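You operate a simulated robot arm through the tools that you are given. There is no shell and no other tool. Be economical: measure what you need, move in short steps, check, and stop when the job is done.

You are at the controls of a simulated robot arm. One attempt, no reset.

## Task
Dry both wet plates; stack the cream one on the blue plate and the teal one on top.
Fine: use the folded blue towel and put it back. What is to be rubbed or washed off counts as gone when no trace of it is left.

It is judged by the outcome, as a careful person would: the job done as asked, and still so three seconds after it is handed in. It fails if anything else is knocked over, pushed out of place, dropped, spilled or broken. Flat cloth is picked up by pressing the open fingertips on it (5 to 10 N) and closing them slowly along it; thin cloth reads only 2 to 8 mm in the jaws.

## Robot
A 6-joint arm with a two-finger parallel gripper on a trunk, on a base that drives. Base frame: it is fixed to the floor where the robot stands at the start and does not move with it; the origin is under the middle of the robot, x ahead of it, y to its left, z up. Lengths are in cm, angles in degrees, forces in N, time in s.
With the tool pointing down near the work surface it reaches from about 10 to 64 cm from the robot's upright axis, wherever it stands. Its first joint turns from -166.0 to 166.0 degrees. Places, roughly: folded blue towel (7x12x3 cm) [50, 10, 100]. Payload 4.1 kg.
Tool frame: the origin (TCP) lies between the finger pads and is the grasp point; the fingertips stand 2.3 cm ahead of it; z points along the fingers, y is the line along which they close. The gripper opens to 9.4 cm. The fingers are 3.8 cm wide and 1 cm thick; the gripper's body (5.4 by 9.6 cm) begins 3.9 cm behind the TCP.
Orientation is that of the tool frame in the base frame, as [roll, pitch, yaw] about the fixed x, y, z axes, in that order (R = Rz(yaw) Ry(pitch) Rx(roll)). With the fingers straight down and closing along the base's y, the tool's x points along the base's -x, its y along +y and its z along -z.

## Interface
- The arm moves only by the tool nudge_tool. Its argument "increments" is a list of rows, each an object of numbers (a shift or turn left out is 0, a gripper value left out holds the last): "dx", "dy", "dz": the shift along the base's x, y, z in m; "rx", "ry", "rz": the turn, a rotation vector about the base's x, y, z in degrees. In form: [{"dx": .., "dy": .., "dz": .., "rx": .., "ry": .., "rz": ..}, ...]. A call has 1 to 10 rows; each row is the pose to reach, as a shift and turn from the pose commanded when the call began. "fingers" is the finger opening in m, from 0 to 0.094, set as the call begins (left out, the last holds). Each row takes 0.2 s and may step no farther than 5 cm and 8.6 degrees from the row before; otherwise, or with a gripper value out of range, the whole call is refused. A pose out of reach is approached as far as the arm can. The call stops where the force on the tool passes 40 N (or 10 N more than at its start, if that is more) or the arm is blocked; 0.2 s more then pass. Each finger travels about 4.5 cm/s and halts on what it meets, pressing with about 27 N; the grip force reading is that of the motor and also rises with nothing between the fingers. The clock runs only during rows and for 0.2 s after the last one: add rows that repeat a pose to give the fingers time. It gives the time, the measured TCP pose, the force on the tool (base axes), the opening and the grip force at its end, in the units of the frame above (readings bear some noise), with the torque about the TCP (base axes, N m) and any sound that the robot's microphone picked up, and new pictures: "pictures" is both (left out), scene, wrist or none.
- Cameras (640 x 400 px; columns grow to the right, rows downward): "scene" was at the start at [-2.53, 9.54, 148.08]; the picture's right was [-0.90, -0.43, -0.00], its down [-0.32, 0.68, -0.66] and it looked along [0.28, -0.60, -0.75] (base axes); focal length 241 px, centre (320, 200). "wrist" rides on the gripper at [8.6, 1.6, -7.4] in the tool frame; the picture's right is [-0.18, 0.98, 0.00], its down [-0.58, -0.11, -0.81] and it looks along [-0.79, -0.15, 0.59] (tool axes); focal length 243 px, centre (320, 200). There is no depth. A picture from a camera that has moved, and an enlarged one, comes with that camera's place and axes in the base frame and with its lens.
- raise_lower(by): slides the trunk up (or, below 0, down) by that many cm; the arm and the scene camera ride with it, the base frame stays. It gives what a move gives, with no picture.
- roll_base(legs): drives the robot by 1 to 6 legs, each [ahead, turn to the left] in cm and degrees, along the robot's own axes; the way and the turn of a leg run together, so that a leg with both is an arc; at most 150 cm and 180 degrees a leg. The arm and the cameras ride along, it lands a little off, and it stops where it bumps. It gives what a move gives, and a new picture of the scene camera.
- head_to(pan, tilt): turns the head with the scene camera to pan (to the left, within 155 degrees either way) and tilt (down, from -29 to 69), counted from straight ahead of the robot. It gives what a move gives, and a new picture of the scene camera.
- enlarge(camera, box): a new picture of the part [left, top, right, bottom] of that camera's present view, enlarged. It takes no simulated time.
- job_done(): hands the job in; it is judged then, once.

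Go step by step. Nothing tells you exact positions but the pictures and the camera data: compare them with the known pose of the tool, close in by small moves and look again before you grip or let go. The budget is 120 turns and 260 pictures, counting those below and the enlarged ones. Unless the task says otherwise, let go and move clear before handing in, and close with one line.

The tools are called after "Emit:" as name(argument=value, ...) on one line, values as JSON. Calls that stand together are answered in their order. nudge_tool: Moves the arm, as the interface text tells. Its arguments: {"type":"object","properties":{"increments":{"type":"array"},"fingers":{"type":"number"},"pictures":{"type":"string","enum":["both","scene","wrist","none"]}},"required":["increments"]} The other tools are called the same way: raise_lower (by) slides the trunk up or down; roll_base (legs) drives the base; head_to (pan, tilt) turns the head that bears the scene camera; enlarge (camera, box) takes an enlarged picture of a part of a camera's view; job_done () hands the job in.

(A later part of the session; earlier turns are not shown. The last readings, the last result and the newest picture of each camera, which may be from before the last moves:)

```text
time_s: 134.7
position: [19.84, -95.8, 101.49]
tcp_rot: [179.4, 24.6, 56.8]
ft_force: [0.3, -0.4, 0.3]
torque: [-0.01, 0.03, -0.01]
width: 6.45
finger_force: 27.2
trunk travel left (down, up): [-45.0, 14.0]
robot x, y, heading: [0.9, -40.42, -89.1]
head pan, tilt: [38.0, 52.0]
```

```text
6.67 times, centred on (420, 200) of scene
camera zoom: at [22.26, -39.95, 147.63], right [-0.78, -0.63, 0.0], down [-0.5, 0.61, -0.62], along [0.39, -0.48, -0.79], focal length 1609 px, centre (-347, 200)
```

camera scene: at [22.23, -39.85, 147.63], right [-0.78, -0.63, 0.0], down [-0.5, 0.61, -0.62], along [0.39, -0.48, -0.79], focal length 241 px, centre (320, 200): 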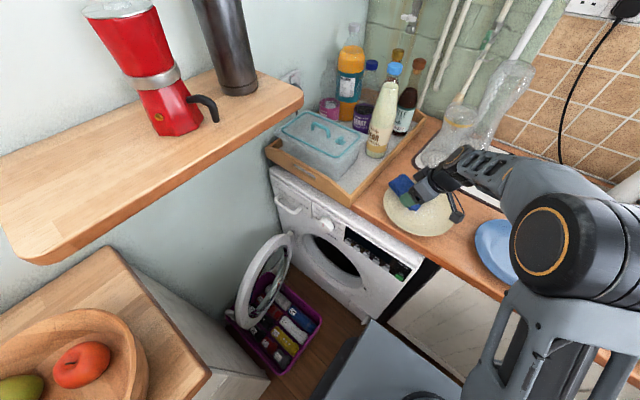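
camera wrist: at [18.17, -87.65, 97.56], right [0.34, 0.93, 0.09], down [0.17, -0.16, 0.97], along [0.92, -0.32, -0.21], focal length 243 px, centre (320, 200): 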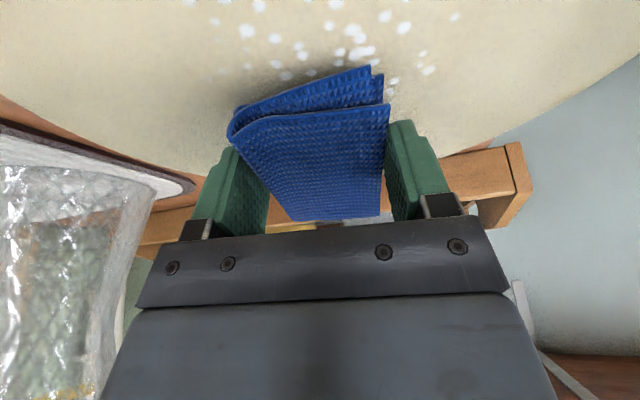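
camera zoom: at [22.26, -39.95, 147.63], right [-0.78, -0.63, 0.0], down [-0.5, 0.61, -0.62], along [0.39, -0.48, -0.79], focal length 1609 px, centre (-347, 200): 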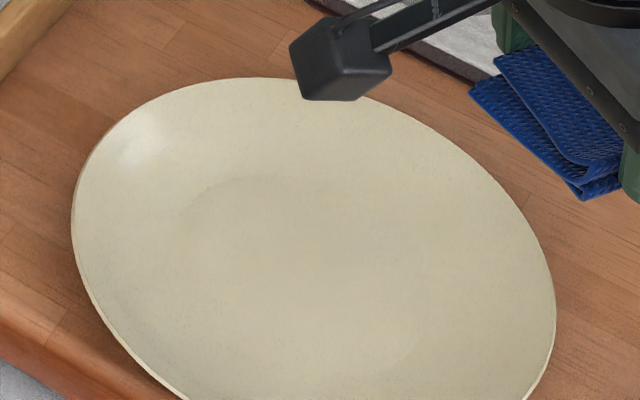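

The cream plate is dry. Next is the teal plate: I lift, carry the towel across and look at it.

Emit:
nudge_tool(increments=[{"dz": 0.04}, {"dx": -0.03, "dy": 0.03, "dz": 0.06, "rz": 4}, {"dx": -0.075, "dy": 0.05, "dz": 0.08, "rz": 8}, {"dx": -0.12, "dy": 0.07, "dz": 0.08, "rz": 12}, {"dx": -0.168, "dy": 0.08, "dz": 0.08, "rz": 16}, {"dx": -0.217, "dy": 0.08, "dz": 0.08, "rz": 20}, {"dx": -0.266, "dy": 0.08, "dz": 0.08, "rz": 24}, {"dx": -0.315, "dy": 0.08, "dz": 0.08, "rz": 28}, {"dx": -0.364, "dy": 0.08, "dz": 0.08, "rz": 32}, {"dx": -0.41, "dy": 0.08, "dz": 0.08, "rz": 33}], pictures="none")

Emit:
head_to(pan=-5, tilt=52)

Emit:
enlarge(camera="wrist", box=[0, 0, 640, 400])

```text
refused: row 3 steps farther than a row can; nothing moved
```

```text
time_s: 135.8
position: [19.84, -95.61, 101.41]
tcp_rot: [179.3, 24.7, 56.9]
ft_force: [0.8, -0.2, 0.8]
torque: [0.0, 0.01, -0.02]
width: 6.42
finger_force: 26.6
trunk travel left (down, up): [-45.0, 14.0]
robot x, y, heading: [0.95, -40.2, -89.0]
head pan, tilt: [-5.0, 52.0]
camera scene: at [17.03, -41.57, 147.63], right [-1.0, 0.07, 0.0], down [0.05, 0.79, -0.62], along [-0.04, -0.61, -0.79], focal length 241 px, centre (320, 200)
```

scene: 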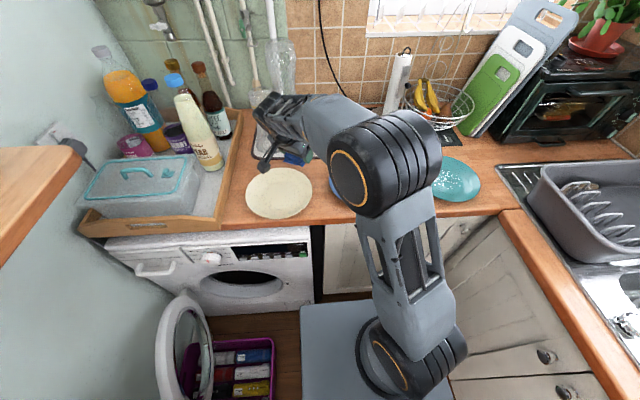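

```text
1.00 times, centred on (320, 200) of wrist
camera zoom: at [27.2, -87.26, 104.66], right [0.74, -0.67, 0.09], down [-0.21, -0.1, 0.97], along [-0.65, -0.73, -0.21], focal length 243 px, centre (320, 200)
```

zoom: 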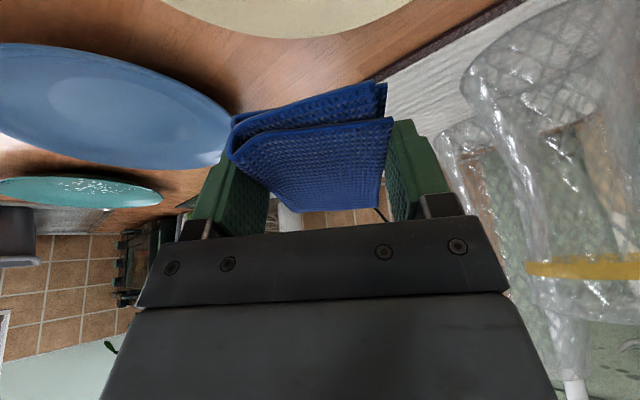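

Emit:
nudge_tool(increments=[{"dz": 0.04}, {"dx": -0.025, "dy": 0.025, "dz": 0.06, "rz": 4}, {"dx": -0.06, "dy": 0.045, "dz": 0.08, "rz": 8}, {"dx": -0.105, "dy": 0.06, "dz": 0.08, "rz": 12}, {"dx": -0.15, "dy": 0.075, "dz": 0.08, "rz": 16}, {"dx": -0.198, "dy": 0.08, "dz": 0.08, "rz": 20}, {"dx": -0.246, "dy": 0.08, "dz": 0.08, "rz": 24}, {"dx": -0.294, "dy": 0.08, "dz": 0.08, "rz": 28}, {"dx": -0.342, "dy": 0.08, "dz": 0.08, "rz": 32}, {"dx": -0.39, "dy": 0.08, "dz": 0.08, "rz": 33}], pictures="both")

Emit:
head_to(pan=-35, tilt=55)

```text
time_s: 138.0
position: [-19.43, -88.43, 109.93]
tcp_rot: [179.3, 24.6, 89.9]
ft_force: [0.0, -0.2, -0.3]
torque: [0.01, 0.03, 0.0]
width: 6.44
finger_force: 27.3
trunk travel left (down, up): [-45.0, 14.0]
robot x, y, heading: [0.75, -40.45, -89.0]
head pan, tilt: [-5.0, 52.0]
camera scene: at [16.98, -41.58, 147.63], right [-1.0, 0.07, 0.0], down [0.05, 0.79, -0.62], along [-0.04, -0.61, -0.79], focal length 241 px, centre (320, 200)
camera wrist: at [-17.89, -77.45, 113.09], right [0.98, -0.16, 0.09], down [-0.12, -0.19, 0.97], along [-0.14, -0.97, -0.21], focal length 243 px, centre (320, 200)
```

scene: 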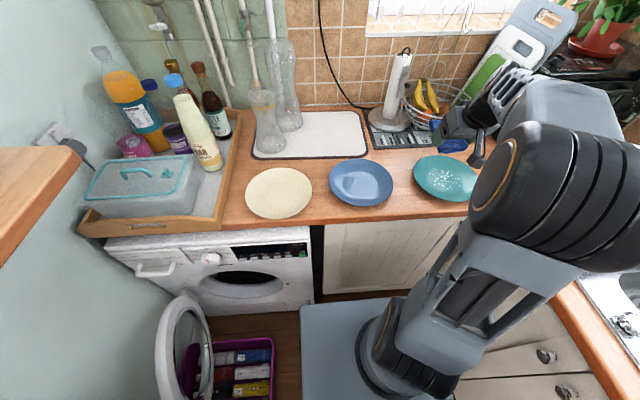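
wrist: 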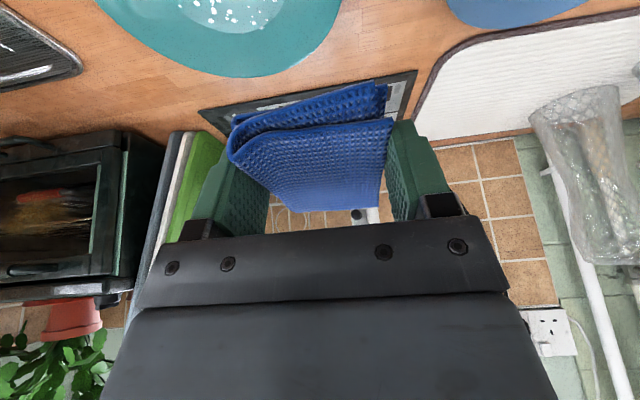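

```text
time_s: 138.9
position: [-19.32, -88.39, 109.78]
tcp_rot: [179.2, 24.6, 90.0]
ft_force: [1.1, -0.3, 0.0]
torque: [-0.01, 0.02, 0.01]
width: 6.45
finger_force: 26.7
trunk travel left (down, up): [-45.0, 14.0]
robot x, y, heading: [0.57, -40.65, -88.8]
head pan, tilt: [-35.0, 55.0]
camera scene: at [13.5, -40.07, 147.25], right [-0.83, 0.56, 0.0], down [0.46, 0.68, -0.57], along [-0.32, -0.48, -0.82], focal length 241 px, centre (320, 200)
```

scene: 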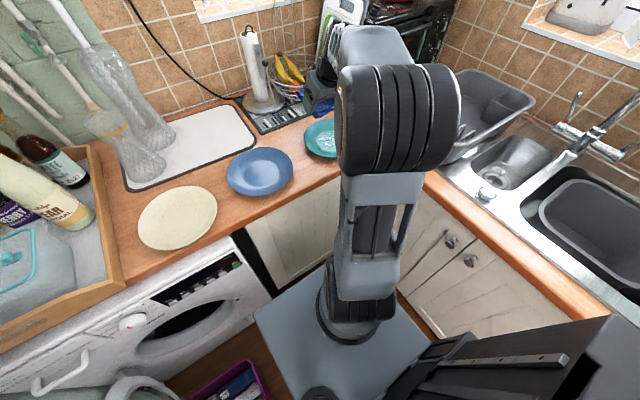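

The teal plate is at about (-26.7, -91), with droplets in its middle. I lower the tilted towel over it.

Emit:
nudge_tool(increments=[{"dx": -0.035, "dy": -0.025}, {"dx": -0.073, "dy": -0.05}, {"dx": -0.073, "dy": -0.056, "dz": -0.04}, {"dx": -0.073, "dy": -0.056, "dz": -0.085}, {"dx": -0.073, "dy": -0.056, "dz": -0.12}], pictures="wrist")

Emit:
head_to(pan=-8, tilt=52)

```text
time_s: 140.1
position: [-26.38, -94.03, 97.47]
tcp_rot: [179.3, 24.6, 90.0]
ft_force: [-0.2, 0.0, -0.1]
torque: [0.02, -0.04, -0.01]
width: 6.44
finger_force: 26.8
trunk travel left (down, up): [-45.0, 14.0]
robot x, y, heading: [0.52, -39.91, -88.9]
head pan, tilt: [-35.0, 55.0]
camera wrist: at [-24.75, -83.08, 100.68], right [0.98, -0.16, 0.09], down [-0.12, -0.19, 0.97], along [-0.14, -0.97, -0.21], focal length 243 px, centre (320, 200)
```

wrist: 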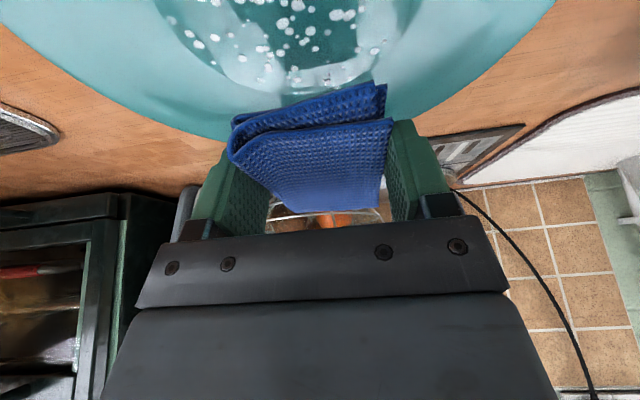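

```text
time_s: 141.0
position: [-26.15, -93.97, 97.73]
tcp_rot: [179.2, 24.7, 90.0]
ft_force: [-0.1, 0.8, 0.4]
torque: [0.0, -0.02, 0.02]
width: 6.45
finger_force: 26.7
trunk travel left (down, up): [-45.0, 14.0]
robot x, y, heading: [1.01, -40.61, -88.9]
head pan, tilt: [-8.0, 52.0]
camera scene: at [16.61, -41.54, 147.63], right [-0.99, 0.12, 0.0], down [0.1, 0.78, -0.62], along [-0.07, -0.61, -0.79], focal length 241 px, centre (320, 200)
```

scene: 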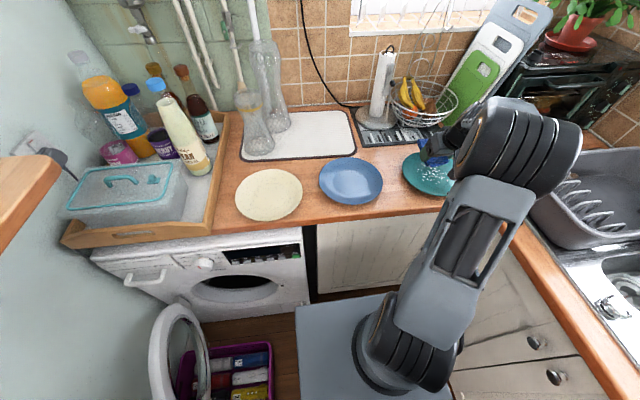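

Emit:
enlarge(camera="scene", box=[390, 135, 480, 205])

Emit:
nudge_tool(increments=[{"dy": 0.005, "dz": -0.02}, {"dy": 0.005, "dz": -0.025}], pictures="none")

Emit:
nudge_tool(increments=[{"dz": -0.003}], pictures="none")

Emit:
nudge_tool(increments=[{"dz": -0.003}], pictures="none")

```text
5.71 times, centred on (435, 170) of scene
camera zoom: at [16.61, -41.54, 147.63], right [-0.99, 0.12, 0.0], down [0.1, 0.78, -0.62], along [-0.07, -0.61, -0.79], focal length 1379 px, centre (-337, 371)
```

zoom: 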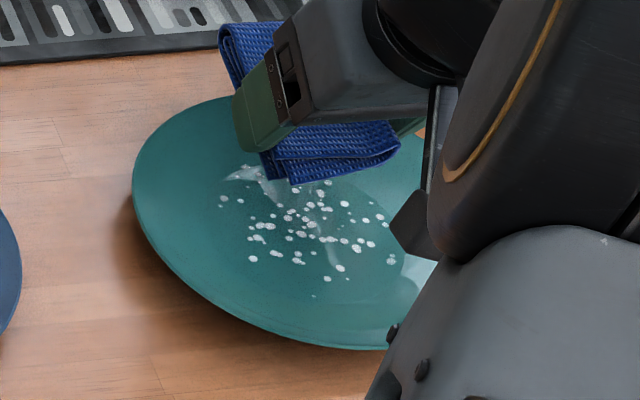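

```text
time_s: 141.6
position: [-26.34, -93.31, 94.9]
tcp_rot: [179.3, 24.5, 89.9]
ft_force: [0.3, 0.7, 0.1]
torque: [0.01, -0.02, 0.02]
width: 6.45
finger_force: 26.8
trunk travel left (down, up): [-45.0, 14.0]
robot x, y, heading: [0.93, -41.02, -88.7]
head pan, tilt: [-8.0, 52.0]
```

```text
time_s: 142.0
position: [-26.33, -93.26, 94.87]
tcp_rot: [179.2, 24.7, 89.9]
ft_force: [-0.6, 0.5, 0.4]
torque: [0.02, 0.0, 0.01]
width: 6.43
finger_force: 27.4
trunk travel left (down, up): [-45.0, 14.0]
robot x, y, heading: [1.11, -40.34, -89.2]
head pan, tilt: [-8.0, 52.0]
```

```text
time_s: 142.4
position: [-26.45, -93.35, 94.38]
tcp_rot: [179.1, 24.5, 90.0]
ft_force: [0.7, -0.4, -0.2]
torque: [-0.05, 0.02, -0.04]
width: 6.44
finger_force: 27.5
trunk travel left (down, up): [-45.0, 14.0]
robot x, y, heading: [0.85, -40.34, -88.9]
head pan, tilt: [-8.0, 52.0]
```

Emit:
nudge_tool(increments=[{"dz": -0.003}], pictures="none")

Emit:
nudge_tool(increments=[{"dz": -0.003}], pictures="none")

Emit:
nudge_tool(increments=[{"dz": -0.002}], pictures="none")

```text
time_s: 142.8
position: [-26.42, -93.39, 94.16]
tcp_rot: [179.2, 24.5, 90.0]
ft_force: [0.6, -0.1, -0.3]
torque: [0.01, 0.0, -0.01]
width: 6.43
finger_force: 27.6
trunk travel left (down, up): [-45.0, 14.0]
robot x, y, heading: [0.94, -40.41, -88.8]
head pan, tilt: [-8.0, 52.0]
```

```text
time_s: 143.2
position: [-26.39, -93.41, 93.8]
tcp_rot: [179.3, 24.5, 90.1]
ft_force: [0.2, -0.4, -0.6]
torque: [-0.02, 0.01, -0.01]
width: 6.46
finger_force: 26.6
trunk travel left (down, up): [-45.0, 14.0]
robot x, y, heading: [0.78, -40.63, -88.9]
head pan, tilt: [-8.0, 52.0]
```

```text
time_s: 143.6
position: [-26.43, -93.21, 93.77]
tcp_rot: [179.4, 24.6, 90.0]
ft_force: [-0.3, -0.4, -0.8]
torque: [0.0, -0.03, 0.0]
width: 6.43
finger_force: 27.2
trunk travel left (down, up): [-45.0, 14.0]
robot x, y, heading: [1.06, -40.13, -89.0]
head pan, tilt: [-8.0, 52.0]
```

Emit:
nudge_tool(increments=[{"dz": -0.002}], pictures="none")

Emit:
nudge_tool(increments=[{"dz": -0.002}], pictures="none")

Emit:
nudge_tool(increments=[{"dz": -0.001}], pictures="wrist")

```text
time_s: 144.0
position: [-26.45, -93.28, 93.6]
tcp_rot: [179.3, 24.7, 90.0]
ft_force: [1.9, -3.2, 6.9]
torque: [0.12, -0.1, -0.04]
width: 6.44
finger_force: 26.8
trunk travel left (down, up): [-45.0, 14.0]
robot x, y, heading: [1.09, -40.66, -88.9]
head pan, tilt: [-8.0, 52.0]
```

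```text
time_s: 144.4
position: [-26.58, -93.25, 93.64]
tcp_rot: [179.5, 24.9, 90.1]
ft_force: [2.6, -1.3, 21.5]
torque: [0.52, -0.2, -0.1]
width: 6.45
finger_force: 26.5
trunk travel left (down, up): [-45.0, 14.0]
robot x, y, heading: [0.81, -40.06, -88.9]
head pan, tilt: [-8.0, 52.0]
```

```text
time_s: 144.8
position: [-26.66, -93.21, 93.45]
tcp_rot: [179.6, 24.9, 90.1]
ft_force: [2.9, -1.5, 31.3]
torque: [0.73, -0.21, -0.08]
width: 6.43
finger_force: 27.1
trunk travel left (down, up): [-45.0, 14.0]
robot x, y, heading: [1.19, -40.24, -89.1]
head pan, tilt: [-8.0, 52.0]
camera wrist: at [-25.01, -82.21, 96.65], right [0.98, -0.16, 0.09], down [-0.12, -0.19, 0.98], along [-0.14, -0.97, -0.2], focal length 243 px, centre (320, 200)
```

wrist: 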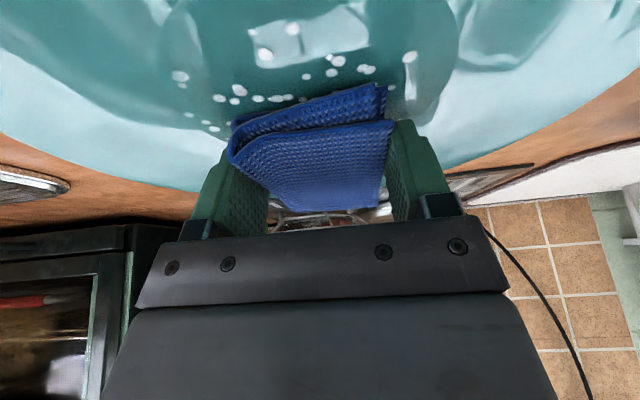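

Contact found; I back off to about 8 N and twist about the well centre, first one way through about 128°.

Emit:
nudge_tool(increments=[{"dz": 0.002, "dx": 0.0039, "dy": 0.0003, "rz": 8}, {"dz": 0.002, "dx": 0.0077, "dy": 0.0011, "rz": 16}, {"dz": 0.002, "dx": 0.0114, "dy": 0.0024, "rz": 24}, {"dz": 0.002, "dx": 0.0148, "dy": 0.0043, "rz": 32}, {"dz": 0.002, "dx": 0.018, "dy": 0.0066, "rz": 40}, {"dz": 0.002, "dx": 0.0208, "dy": 0.0093, "rz": 48}, {"dz": 0.002, "dx": 0.0232, "dy": 0.0123, "rz": 56}, {"dz": 0.002, "dx": 0.0252, "dy": 0.0157, "rz": 64}, {"dz": 0.002, "dx": 0.0266, "dy": 0.0194, "rz": 72}, {"dz": 0.002, "dx": 0.0276, "dy": 0.0231, "rz": 80}], pictures="none")

Emit:
nudge_tool(increments=[{"dx": 0.0004, "dy": 0.0039, "rz": 8}, {"dx": 0.0003, "dy": 0.0078, "rz": 16}, {"dx": -0.0004, "dy": 0.0116, "rz": 24}, {"dx": -0.0016, "dy": 0.0154, "rz": 32}, {"dx": -0.0033, "dy": 0.0189, "rz": 40}, {"dx": -0.0055, "dy": 0.0221, "rz": 48}], pictures="none")

Emit:
enlarge(camera="scene", box=[390, 135, 480, 205])

Emit:
enlarge(camera="wrist", box=[80, 0, 560, 250])

```text
time_s: 147.0
position: [-23.8, -91.03, 93.37]
tcp_rot: [179.4, 24.5, 170.2]
ft_force: [-2.0, -5.7, 26.5]
torque: [-0.25, -0.05, -0.36]
width: 6.46
finger_force: 27.1
trunk travel left (down, up): [-45.0, 14.0]
robot x, y, heading: [0.74, -40.69, -89.0]
head pan, tilt: [-8.0, 52.0]
```

```text
time_s: 148.4
position: [-24.32, -88.61, 93.59]
tcp_rot: [179.4, 24.6, -141.8]
ft_force: [0.6, -6.6, 29.2]
torque: [-0.51, -0.41, -0.39]
width: 6.45
finger_force: 27.3
trunk travel left (down, up): [-45.0, 14.0]
robot x, y, heading: [0.75, -40.35, -88.8]
head pan, tilt: [-8.0, 52.0]
```

```text
5.71 times, centred on (435, 170) of scene
camera zoom: at [16.73, -41.41, 147.63], right [-0.99, 0.12, 0.0], down [0.09, 0.78, -0.62], along [-0.07, -0.61, -0.79], focal length 1379 px, centre (-337, 371)
```

zoom: 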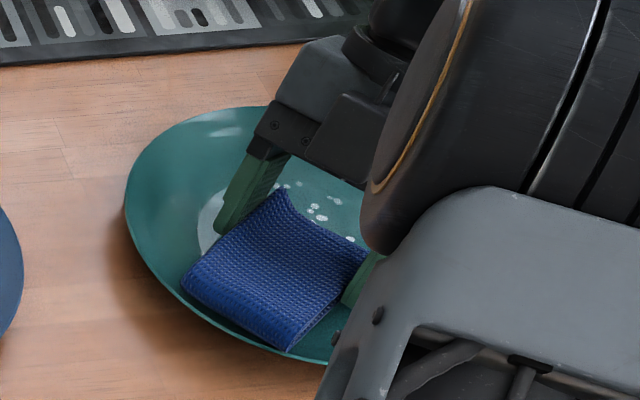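

```text
1.33 times, centred on (320, 125) of wrist
camera zoom: at [-33.93, -94.24, 96.69], right [-0.48, 0.87, 0.09], down [0.23, 0.03, 0.97], along [0.85, 0.49, -0.21], focal length 324 px, centre (320, 300)
```

zoom: 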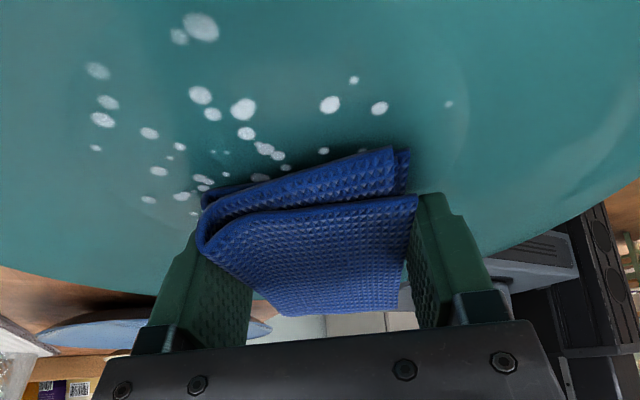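

The near part is wiped; the remaining droplets are on the far side (about y≈-94). I shift the pivot there with lighter contact.

Emit:
nudge_tool(increments=[{"dz": 0.015}, {"dz": 0.015, "dx": -0.002, "dy": -0.028}, {"dz": 0.004, "dx": -0.002, "dy": -0.028}], pictures="none")

Emit:
nudge_tool(increments=[{"dz": -0.002}], pictures="none")

Emit:
nudge_tool(increments=[{"dz": -0.001}], pictures="none")

```text
time_s: 149.2
position: [-24.63, -91.57, 93.74]
tcp_rot: [179.2, 24.6, -142.0]
ft_force: [0.2, 0.4, -0.4]
torque: [0.02, 0.03, -0.03]
width: 6.49
finger_force: 27.0
trunk travel left (down, up): [-45.0, 14.0]
robot x, y, heading: [0.89, -40.2, -88.9]
head pan, tilt: [-8.0, 52.0]
```

```text
time_s: 149.6
position: [-24.66, -91.54, 93.55]
tcp_rot: [179.1, 24.6, -142.0]
ft_force: [-0.3, 0.0, -0.9]
torque: [0.03, -0.01, 0.0]
width: 6.45
finger_force: 27.2
trunk travel left (down, up): [-45.0, 14.0]
robot x, y, heading: [0.84, -40.41, -88.9]
head pan, tilt: [-8.0, 52.0]
```

```text
time_s: 150.0
position: [-24.7, -91.67, 93.46]
tcp_rot: [179.3, 24.5, -142.0]
ft_force: [0.0, 0.3, 2.3]
torque: [-0.08, 0.02, 0.01]
width: 6.45
finger_force: 26.8
trunk travel left (down, up): [-45.0, 14.0]
robot x, y, heading: [0.83, -40.19, -88.9]
head pan, tilt: [-8.0, 52.0]
```

Emit:
nudge_tool(increments=[{"dz": -0.001, "dx": 0.0021, "dy": -0.0033, "rz": -8}, {"dz": -0.001, "dx": 0.0039, "dy": -0.0068, "rz": -16}, {"dz": -0.001, "dx": 0.0051, "dy": -0.0105, "rz": -24}, {"dz": -0.001, "dx": 0.0057, "dy": -0.0143, "rz": -32}, {"dz": -0.001, "dx": 0.0059, "dy": -0.0182, "rz": -40}, {"dz": -0.001, "dx": 0.0055, "dy": -0.0221, "rz": -48}, {"dz": -0.001, "dx": 0.0045, "dy": -0.0259, "rz": -56}, {"dz": -0.001, "dx": 0.0031, "dy": -0.0295, "rz": -64}, {"dz": -0.001, "dx": 0.0011, "dy": -0.0329, "rz": -72}, {"dz": -0.001, "dx": -0.0013, "dy": -0.036, "rz": -80}], pictures="none")

Emit:
nudge_tool(increments=[{"dx": -0.0028, "dy": -0.0027, "rz": -8}, {"dx": -0.006, "dy": -0.005, "rz": -16}, {"dx": -0.0094, "dy": -0.0068, "rz": -24}, {"dx": -0.0131, "dy": -0.0082, "rz": -32}, {"dx": -0.0169, "dy": -0.009, "rz": -40}, {"dx": -0.0208, "dy": -0.0093, "rz": -48}, {"dx": -0.0247, "dy": -0.009, "rz": -56}, {"dx": -0.0285, "dy": -0.0082, "rz": -64}, {"dx": -0.0322, "dy": -0.0068, "rz": -72}, {"dx": -0.0357, "dy": -0.005, "rz": -80}], pictures="none")

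Emit:
enlarge(camera="scene", box=[390, 135, 480, 205])

Emit:
enlarge(camera="wrist", box=[80, 0, 560, 250])

```text
time_s: 152.2
position: [-24.7, -95.08, 93.44]
tcp_rot: [179.4, 24.6, 137.9]
ft_force: [3.7, -0.7, 13.6]
torque: [-0.13, 0.28, 0.15]
width: 6.44
finger_force: 26.7
trunk travel left (down, up): [-45.0, 14.0]
robot x, y, heading: [1.01, -40.24, -88.7]
head pan, tilt: [-8.0, 52.0]
```

```text
time_s: 154.4
position: [-28.38, -95.66, 93.54]
tcp_rot: [179.2, 24.9, 58.0]
ft_force: [-2.4, -6.0, 23.7]
torque: [0.44, 0.47, 0.4]
width: 6.47
finger_force: 27.2
trunk travel left (down, up): [-45.0, 14.0]
robot x, y, heading: [0.82, -40.42, -89.0]
head pan, tilt: [-8.0, 52.0]
```

```text
5.71 times, centred on (435, 170) of scene
camera zoom: at [16.7, -41.42, 147.64], right [-0.99, 0.12, 0.0], down [0.09, 0.78, -0.62], along [-0.07, -0.61, -0.79], focal length 1379 px, centre (-337, 371)
```

zoom: 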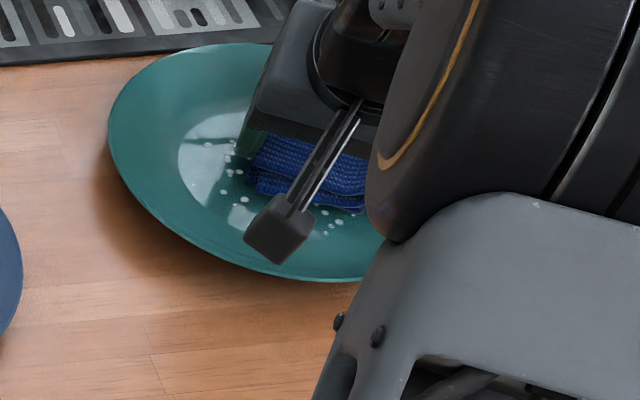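

```text
1.33 times, centred on (320, 125) of wrist
camera zoom: at [-21.25, -87.11, 96.62], right [0.75, -0.66, 0.09], down [-0.2, -0.1, 0.97], along [-0.63, -0.75, -0.2], focal length 324 px, centre (320, 300)
```

zoom: 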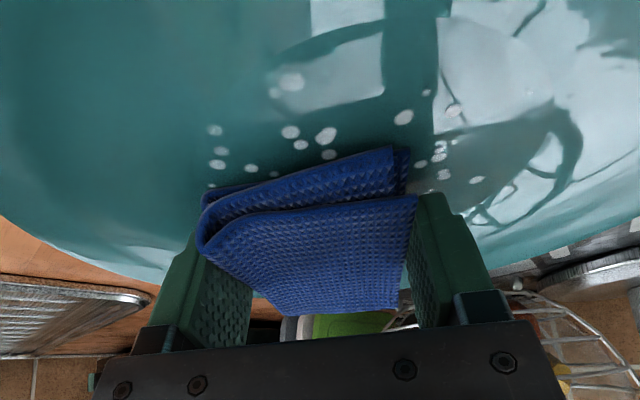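

The plate slid about 4 cm toward the back. I drag it gently back toward me with the towel, then lift and look.

Emit:
nudge_tool(increments=[{"dy": 0.01, "dx": -0.004}, {"dy": 0.02, "dx": -0.008}, {"dy": 0.03, "dx": -0.012}, {"dy": 0.04, "dx": -0.016}, {"dy": 0.045, "dx": -0.018}], pictures="none")

Emit:
nudge_tool(increments=[{"dz": 0.04}, {"dz": 0.08}, {"dz": 0.1, "dx": -0.02, "dy": -0.03}, {"dz": 0.1, "dx": -0.03, "dy": -0.06}], pictures="wrist")

Emit:
enlarge(camera="scene", box=[380, 130, 480, 210])

```text
time_s: 155.6
position: [-30.05, -91.12, 93.51]
tcp_rot: [179.3, 24.6, 58.1]
ft_force: [3.1, -9.0, 16.9]
torque: [0.2, 0.3, 0.14]
width: 6.41
finger_force: 27.1
trunk travel left (down, up): [-45.0, 14.0]
robot x, y, heading: [1.01, -39.9, -89.1]
head pan, tilt: [-8.0, 52.0]
```

```text
time_s: 156.6
position: [-32.99, -97.29, 103.3]
tcp_rot: [179.2, 24.5, 58.0]
ft_force: [0.4, 0.5, 0.5]
torque: [0.0, -0.03, 0.01]
width: 6.45
finger_force: 26.6
trunk travel left (down, up): [-45.0, 14.0]
robot x, y, heading: [1.31, -40.32, -89.1]
head pan, tilt: [-8.0, 52.0]
camera wrist: at [-25.9, -88.78, 106.44], right [0.75, -0.66, 0.09], down [-0.21, -0.1, 0.97], along [-0.63, -0.75, -0.21], focal length 243 px, centre (320, 200)
```

wrist: 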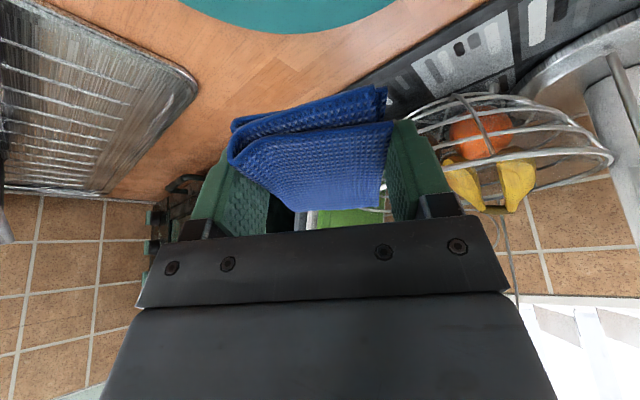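

```text
5.00 times, centred on (430, 170) of scene
camera zoom: at [16.59, -41.57, 147.63], right [-0.99, 0.12, 0.0], down [0.09, 0.78, -0.62], along [-0.07, -0.61, -0.79], focal length 1207 px, centre (-230, 350)
```

zoom: 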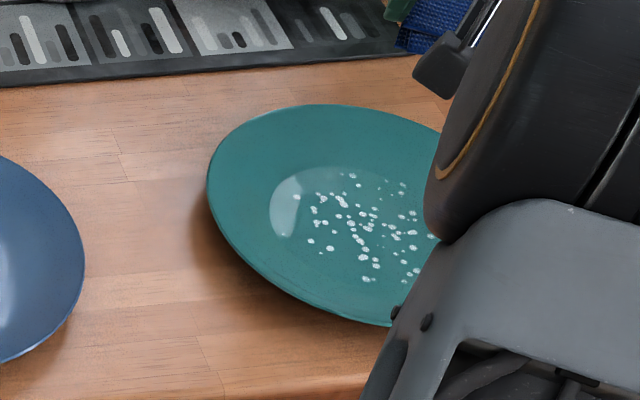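

The droplets are still mostly there: the edge rode on the slope and only pushed the plate. I need the plate's exact centre, so I move the arm aside for a clear view.

Emit:
nudge_tool(increments=[{"dz": 0.03, "dx": 0.03, "dy": 0.02, "rz": 4}, {"dz": 0.05, "dx": 0.07, "dy": 0.03, "rz": 8}, {"dz": 0.06, "dx": 0.115, "dy": 0.04, "rz": 16}, {"dz": 0.06, "dx": 0.16, "dy": 0.05, "rz": 24}, {"dz": 0.06, "dx": 0.205, "dy": 0.06, "rz": 32}, {"dz": 0.06, "dx": 0.25, "dy": 0.06, "rz": 32}], pictures="none")

Emit:
enlarge(camera="scene", box=[390, 140, 510, 230])

Emit:
enlarge(camera="wrist", box=[0, 0, 320, 200])

```text
time_s: 158.0
position: [-7.76, -91.04, 109.25]
tcp_rot: [179.2, 24.5, 90.0]
ft_force: [0.2, 0.5, -0.3]
torque: [0.03, 0.01, 0.0]
width: 6.45
finger_force: 26.9
trunk travel left (down, up): [-45.0, 14.0]
robot x, y, heading: [1.1, -40.37, -88.7]
head pan, tilt: [-8.0, 52.0]
```

```text
4.44 times, centred on (450, 185) of scene
camera zoom: at [16.64, -41.52, 147.63], right [-0.99, 0.12, 0.0], down [0.09, 0.78, -0.62], along [-0.07, -0.61, -0.79], focal length 1073 px, centre (-258, 267)
```

zoom: 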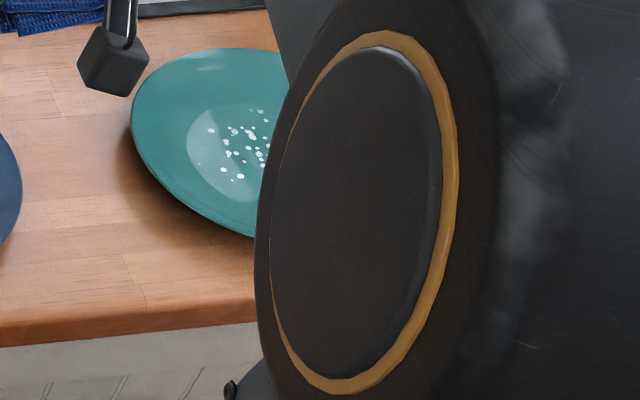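

```text
2.00 times, centred on (160, 100) of wrist
camera zoom: at [-6.25, -80.15, 112.43], right [0.98, -0.16, 0.09], down [-0.12, -0.2, 0.97], along [-0.14, -0.97, -0.21], focal length 485 px, centre (640, 400)
```

zoom: 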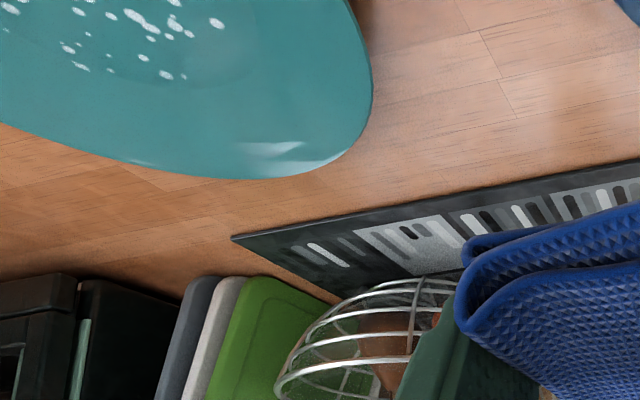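

Emit:
nudge_tool(increments=[{"dx": -0.04}, {"dx": -0.08, "dy": 0.01}, {"dx": -0.12, "dy": 0.01}, {"dx": -0.16, "dy": 0.01}, {"dx": -0.2, "dy": 0.01}, {"dx": -0.24, "dy": 0.01}], pictures="none")

Emit:
enlarge(camera="scene", box=[390, 140, 510, 230])

Emit:
enlarge(camera="wrist", box=[80, 0, 560, 250])

```text
time_s: 159.4
position: [-32.22, -90.34, 109.28]
tcp_rot: [179.3, 24.5, 90.0]
ft_force: [0.4, 0.4, -0.2]
torque: [0.01, 0.0, -0.01]
width: 6.48
finger_force: 26.5
trunk travel left (down, up): [-45.0, 14.0]
robot x, y, heading: [0.97, -40.08, -89.0]
head pan, tilt: [-8.0, 52.0]
```

```text
4.44 times, centred on (450, 185) of scene
camera zoom: at [16.58, -41.55, 147.64], right [-0.99, 0.12, 0.0], down [0.1, 0.78, -0.62], along [-0.07, -0.61, -0.79], focal length 1073 px, centre (-258, 267)
```

zoom: 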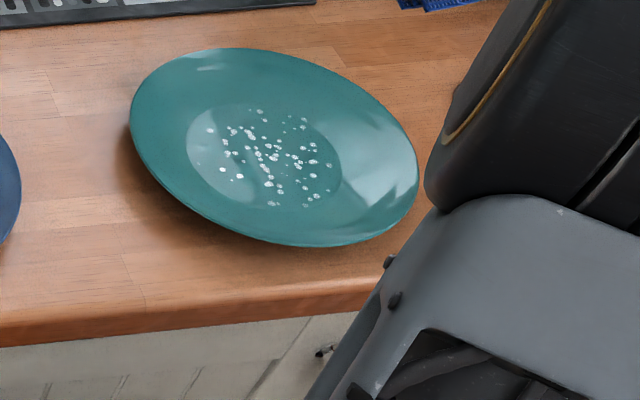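

```text
1.33 times, centred on (320, 125) of wrist
camera zoom: at [-30.66, -79.34, 112.46], right [0.98, -0.16, 0.09], down [-0.12, -0.19, 0.97], along [-0.14, -0.97, -0.21], focal length 324 px, centre (320, 300)
```

zoom: 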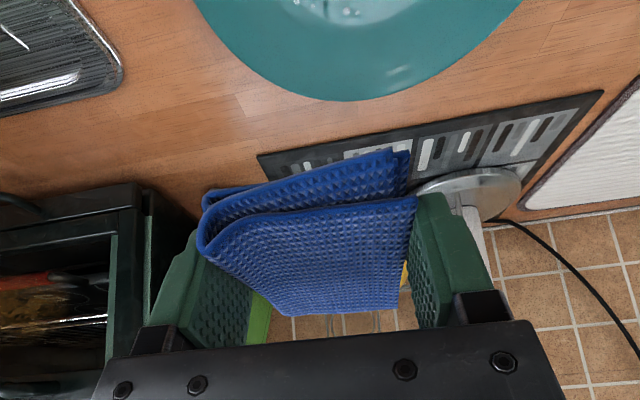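

Clear view now: the well is about 10 cm wide, centred near (-27.9, -91.4). I position the towel edge there and check alignment before touching.

Emit:
nudge_tool(increments=[{"dx": 0.03, "dy": -0.03}, {"dx": 0.043, "dy": -0.043, "dz": -0.04}, {"dx": 0.043, "dy": -0.043, "dz": -0.085}, {"dx": 0.043, "dy": -0.043, "dz": -0.13}, {"dx": 0.043, "dy": -0.043, "dz": -0.15}], pictures="none")

Emit:
enlarge(camera="scene", box=[390, 140, 510, 230])

Emit:
enlarge(camera="wrist", box=[80, 0, 560, 250])

```text
time_s: 160.6
position: [-27.82, -94.4, 94.49]
tcp_rot: [179.3, 24.6, 90.1]
ft_force: [0.8, 0.0, -0.7]
torque: [-0.01, 0.0, -0.01]
width: 6.46
finger_force: 26.6
trunk travel left (down, up): [-45.0, 14.0]
robot x, y, heading: [0.99, -40.45, -89.0]
head pan, tilt: [-8.0, 52.0]
```

```text
4.44 times, centred on (450, 185) of scene
camera zoom: at [16.61, -41.55, 147.64], right [-0.99, 0.12, 0.0], down [0.09, 0.78, -0.62], along [-0.07, -0.61, -0.79], focal length 1073 px, centre (-258, 267)
```

zoom: 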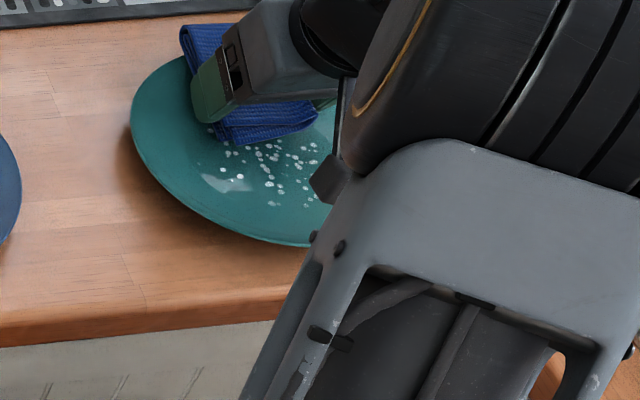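

```text
1.33 times, centred on (320, 125) of wrist
camera zoom: at [-26.34, -83.46, 97.65], right [0.98, -0.16, 0.09], down [-0.12, -0.19, 0.97], along [-0.14, -0.97, -0.21], focal length 324 px, centre (320, 300)
```

zoom: 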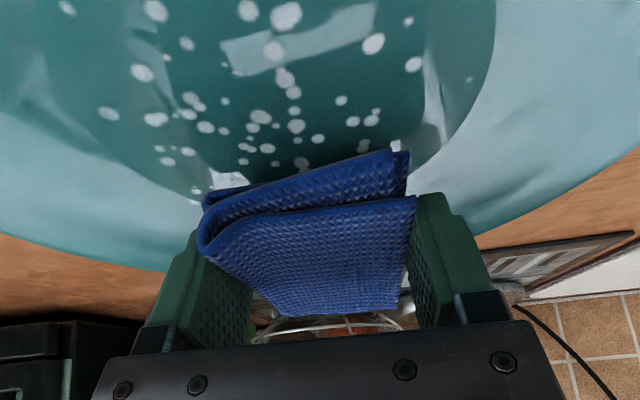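

Emit:
nudge_tool(increments=[{"dy": 0.008, "dz": -0.006}], pictures="none")

Emit:
nudge_tool(increments=[{"dz": -0.004}], pictures="none")

Emit:
nudge_tool(increments=[{"dz": -0.002}], pictures="none")

Emit:
nudge_tool(increments=[{"dz": -0.001}], pictures="none")

```text
time_s: 161.0
position: [-27.79, -93.55, 93.84]
tcp_rot: [179.2, 24.6, 90.1]
ft_force: [-0.4, -0.1, 0.2]
torque: [0.0, -0.03, 0.0]
width: 6.46
finger_force: 26.8
trunk travel left (down, up): [-45.0, 14.0]
robot x, y, heading: [1.06, -40.59, -88.7]
head pan, tilt: [-8.0, 52.0]
```

```text
time_s: 161.4
position: [-27.81, -93.55, 93.77]
tcp_rot: [179.4, 24.6, 90.1]
ft_force: [0.3, 0.7, 4.3]
torque: [-0.21, -0.05, 0.06]
width: 6.46
finger_force: 26.5
trunk travel left (down, up): [-45.0, 14.0]
robot x, y, heading: [0.88, -40.1, -89.1]
head pan, tilt: [-8.0, 52.0]
```

```text
time_s: 161.8
position: [-27.79, -93.68, 93.49]
tcp_rot: [179.5, 24.8, 89.9]
ft_force: [-1.8, 1.7, 14.7]
torque: [-0.52, 0.0, 0.01]
width: 6.45
finger_force: 26.5
trunk travel left (down, up): [-45.0, 14.0]
robot x, y, heading: [1.15, -40.39, -89.1]
head pan, tilt: [-8.0, 52.0]
```

```text
time_s: 162.2
position: [-27.89, -93.56, 93.55]
tcp_rot: [179.4, 24.9, 90.1]
ft_force: [-2.1, 0.7, 24.2]
torque: [-0.67, 0.24, 0.11]
width: 6.45
finger_force: 26.9
trunk travel left (down, up): [-45.0, 14.0]
robot x, y, heading: [1.22, -40.14, -88.8]
head pan, tilt: [-8.0, 52.0]
```

The torque shows the contact is now behind the grip: the towel has pitched in the fingers. I'll level it, set it flat on the teal plate and regrip it properly.

Emit:
nudge_tool(increments=[{"dz": 0.03}, {"dz": 0.03, "rx": 8}, {"dz": 0.03, "rx": 16, "dy": 0.01}, {"dz": 0.03, "rx": 24.5, "dy": 0.02}, {"dz": 0.015, "rx": 24.5, "dy": 0.022}], pictures="none")

Emit:
nudge_tool(increments=[{"dz": -0.006}], pictures="wrist")

Emit:
nudge_tool(increments=[{"dz": -0.005}], pictures="none")

```text
time_s: 163.4
position: [-27.7, -91.43, 94.87]
tcp_rot: [179.4, 0.1, 90.0]
ft_force: [1.7, 1.7, 9.4]
torque: [-0.49, -0.24, 0.09]
width: 6.49
finger_force: 27.5
trunk travel left (down, up): [-45.0, 14.0]
robot x, y, heading: [0.4, -40.31, -88.7]
head pan, tilt: [-8.0, 52.0]
```

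```text
time_s: 163.8
position: [-27.84, -91.32, 94.21]
tcp_rot: [179.4, 0.3, 90.0]
ft_force: [-1.0, 1.5, 14.1]
torque: [-0.83, -0.06, -0.04]
width: 6.47
finger_force: 27.0
trunk travel left (down, up): [-45.0, 14.0]
robot x, y, heading: [0.73, -40.08, -89.0]
head pan, tilt: [-8.0, 52.0]
camera wrist: at [-26.27, -82.64, 101.64], right [0.98, -0.18, 0.01], down [-0.12, -0.58, 0.81], along [-0.14, -0.79, -0.59], focal length 243 px, centre (320, 200)
```

wrist: 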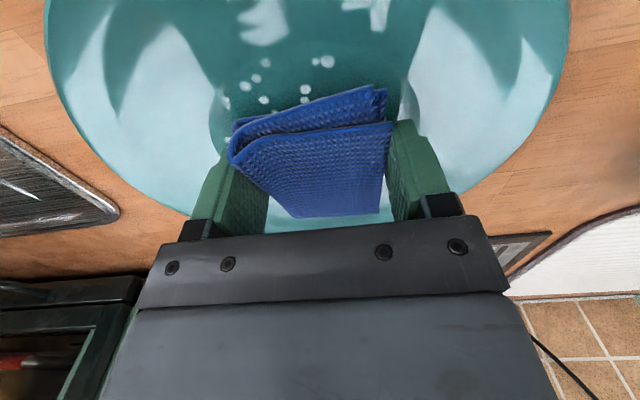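

```text
time_s: 164.2
position: [-27.73, -91.24, 93.64]
tcp_rot: [179.3, 0.1, 89.9]
ft_force: [-0.4, 6.6, 15.2]
torque: [-0.68, -0.11, -0.04]
width: 6.45
finger_force: 27.8
trunk travel left (down, up): [-45.0, 14.0]
robot x, y, heading: [1.01, -40.23, -88.9]
head pan, tilt: [-8.0, 52.0]
```

Confirmed. I release so the towel lies flat, then regrip.

Emit:
nudge_tool(increments=[{"dz": 0.001}, {"dz": 0.002}, {"dz": 0.003}, {"dz": 0.003}], fingers=0.088, pictures="wrist")

Emit:
enlarge(camera="scene", box=[390, 140, 510, 230])

```text
time_s: 165.2
position: [-27.74, -91.42, 93.82]
tcp_rot: [179.2, 0.0, 89.9]
ft_force: [-0.6, -0.1, -0.3]
torque: [-0.01, 0.0, -0.02]
width: 8.79
finger_force: 0.0
trunk travel left (down, up): [-45.0, 14.0]
robot x, y, heading: [0.81, -40.36, -89.1]
head pan, tilt: [-8.0, 52.0]
camera wrist: at [-26.33, -82.75, 101.19], right [0.98, -0.18, 0.01], down [-0.12, -0.58, 0.81], along [-0.14, -0.79, -0.59], focal length 243 px, centre (320, 200)
```

wrist: 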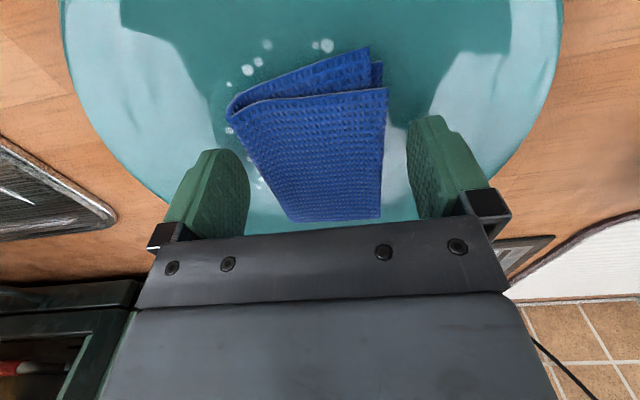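

```text
4.44 times, centred on (450, 185) of scene
camera zoom: at [16.62, -41.53, 147.63], right [-0.99, 0.12, 0.0], down [0.09, 0.78, -0.62], along [-0.07, -0.61, -0.79], focal length 1073 px, centre (-258, 267)
```

zoom: 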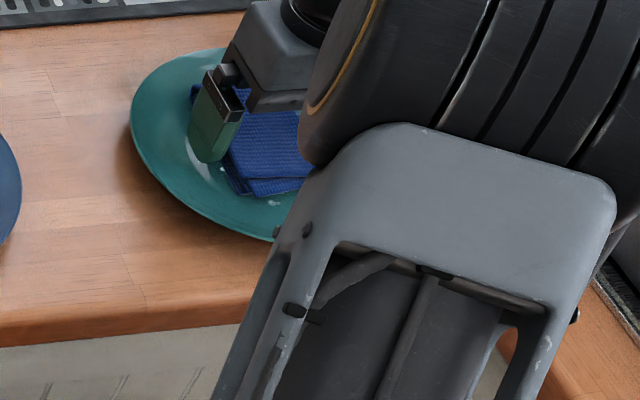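

I grip it a centimetre closer to its near end, for a stiffer hold, and close.

Emit:
nudge_tool(increments=[{"dy": 0.01, "dz": -0.001}], pictures="none")

Emit:
nudge_tool(increments=[{}, {}, {}, {}, {}], fingers=0.0, pictures="wrist")

Emit:
nudge_tool(increments=[{"dz": 0.03}, {"dz": 0.03, "rx": -8, "dy": -0.005}, {"dz": 0.03, "rx": -16, "dy": -0.015}, {"dz": 0.03, "rx": -24.5, "dy": -0.031}], pictures="none")

Emit:
enlarge(camera="scene", box=[390, 140, 510, 230])

Emit:
enlarge(camera="wrist", box=[80, 0, 560, 250])

```text
time_s: 165.6
position: [-27.78, -90.38, 93.67]
tcp_rot: [179.3, 0.2, 89.8]
ft_force: [-0.7, -1.0, 0.3]
torque: [0.02, 0.02, -0.02]
width: 8.78
finger_force: 0.1
trunk travel left (down, up): [-45.0, 14.0]
robot x, y, heading: [0.9, -40.47, -88.5]
head pan, tilt: [-8.0, 52.0]
```

```text
time_s: 166.8
position: [-27.78, -90.46, 93.72]
tcp_rot: [179.1, 0.1, 90.0]
ft_force: [0.3, 1.1, 0.5]
torque: [-0.02, -0.01, 0.01]
width: 6.43
finger_force: 27.2
trunk travel left (down, up): [-45.0, 14.0]
robot x, y, heading: [1.11, -40.25, -89.1]
head pan, tilt: [-8.0, 52.0]
camera wrist: at [-26.32, -81.79, 101.15], right [0.98, -0.18, 0.01], down [-0.12, -0.58, 0.81], along [-0.14, -0.79, -0.59], focal length 243 px, centre (320, 200)
```

wrist: 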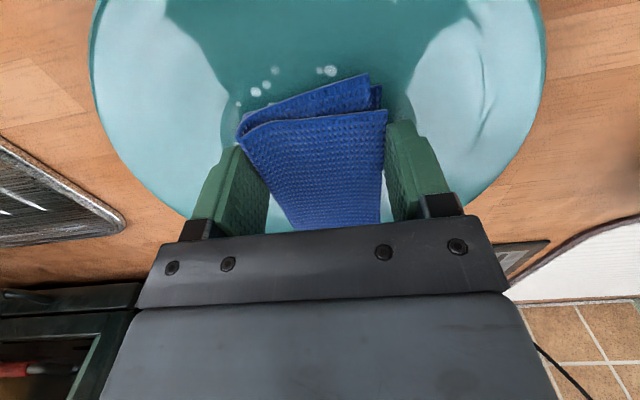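

```text
time_s: 167.8
position: [-27.77, -93.54, 96.88]
tcp_rot: [179.4, 24.8, 89.9]
ft_force: [-0.2, 0.6, -0.8]
torque: [0.0, 0.01, -0.01]
width: 6.44
finger_force: 27.3
trunk travel left (down, up): [-45.0, 14.0]
robot x, y, heading: [1.09, -40.25, -89.0]
head pan, tilt: [-8.0, 52.0]
```

```text
4.44 times, centred on (450, 185) of scene
camera zoom: at [16.61, -41.54, 147.63], right [-0.99, 0.12, 0.0], down [0.09, 0.78, -0.62], along [-0.07, -0.61, -0.79], focal length 1073 px, centre (-258, 267)
```

zoom: 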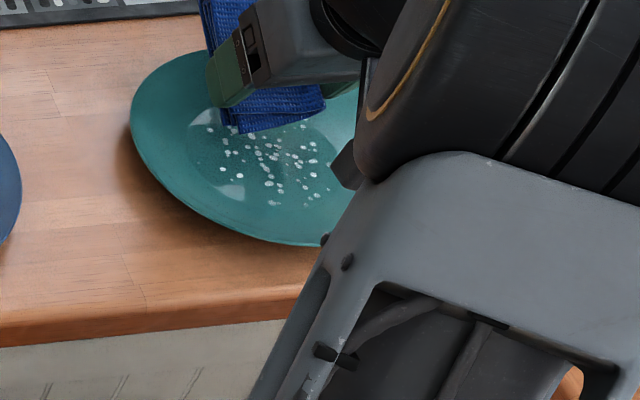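

```text
1.33 times, centred on (320, 125) of wrist
camera zoom: at [-26.27, -82.55, 99.98], right [0.98, -0.16, 0.09], down [-0.12, -0.19, 0.97], along [-0.14, -0.97, -0.21], focal length 324 px, centre (320, 300)
```

zoom: 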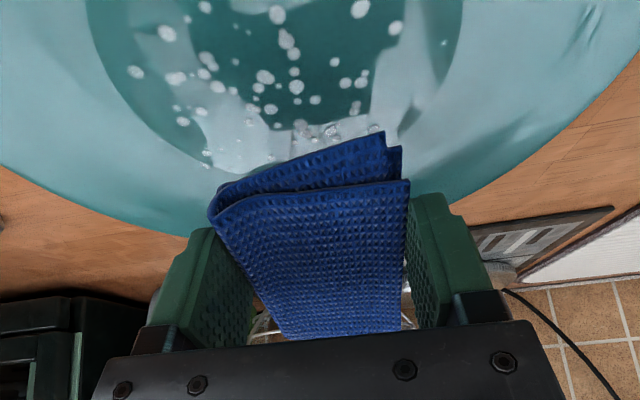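

Good grip. I descend to contact at the well centre.

Emit:
nudge_tool(increments=[{"dz": -0.015}, {"dz": -0.021}], pictures="none")

Emit:
nudge_tool(increments=[{"dz": -0.003}], pictures="none")

Emit:
nudge_tool(increments=[{"dz": -0.002}], pictures="none")

```text
time_s: 168.4
position: [-27.76, -93.51, 94.76]
tcp_rot: [179.2, 24.6, 89.9]
ft_force: [0.1, 0.4, 0.3]
torque: [-0.01, 0.03, 0.0]
width: 6.44
finger_force: 26.7
trunk travel left (down, up): [-45.0, 14.0]
robot x, y, heading: [0.84, -40.4, -88.6]
head pan, tilt: [-8.0, 52.0]
```

```text
time_s: 168.8
position: [-27.72, -93.51, 94.7]
tcp_rot: [179.5, 24.8, 90.0]
ft_force: [0.5, -0.3, 13.1]
torque: [0.21, -0.07, -0.02]
width: 6.41
finger_force: 27.3
trunk travel left (down, up): [-45.0, 14.0]
robot x, y, heading: [0.87, -40.39, -88.9]
head pan, tilt: [-8.0, 52.0]
```

```text
time_s: 169.2
position: [-27.78, -93.44, 94.53]
tcp_rot: [179.4, 25.0, 90.1]
ft_force: [1.1, -0.4, 28.6]
torque: [0.45, -0.13, -0.01]
width: 6.45
finger_force: 27.5
trunk travel left (down, up): [-45.0, 14.0]
robot x, y, heading: [1.04, -40.31, -89.3]
head pan, tilt: [-8.0, 52.0]
```

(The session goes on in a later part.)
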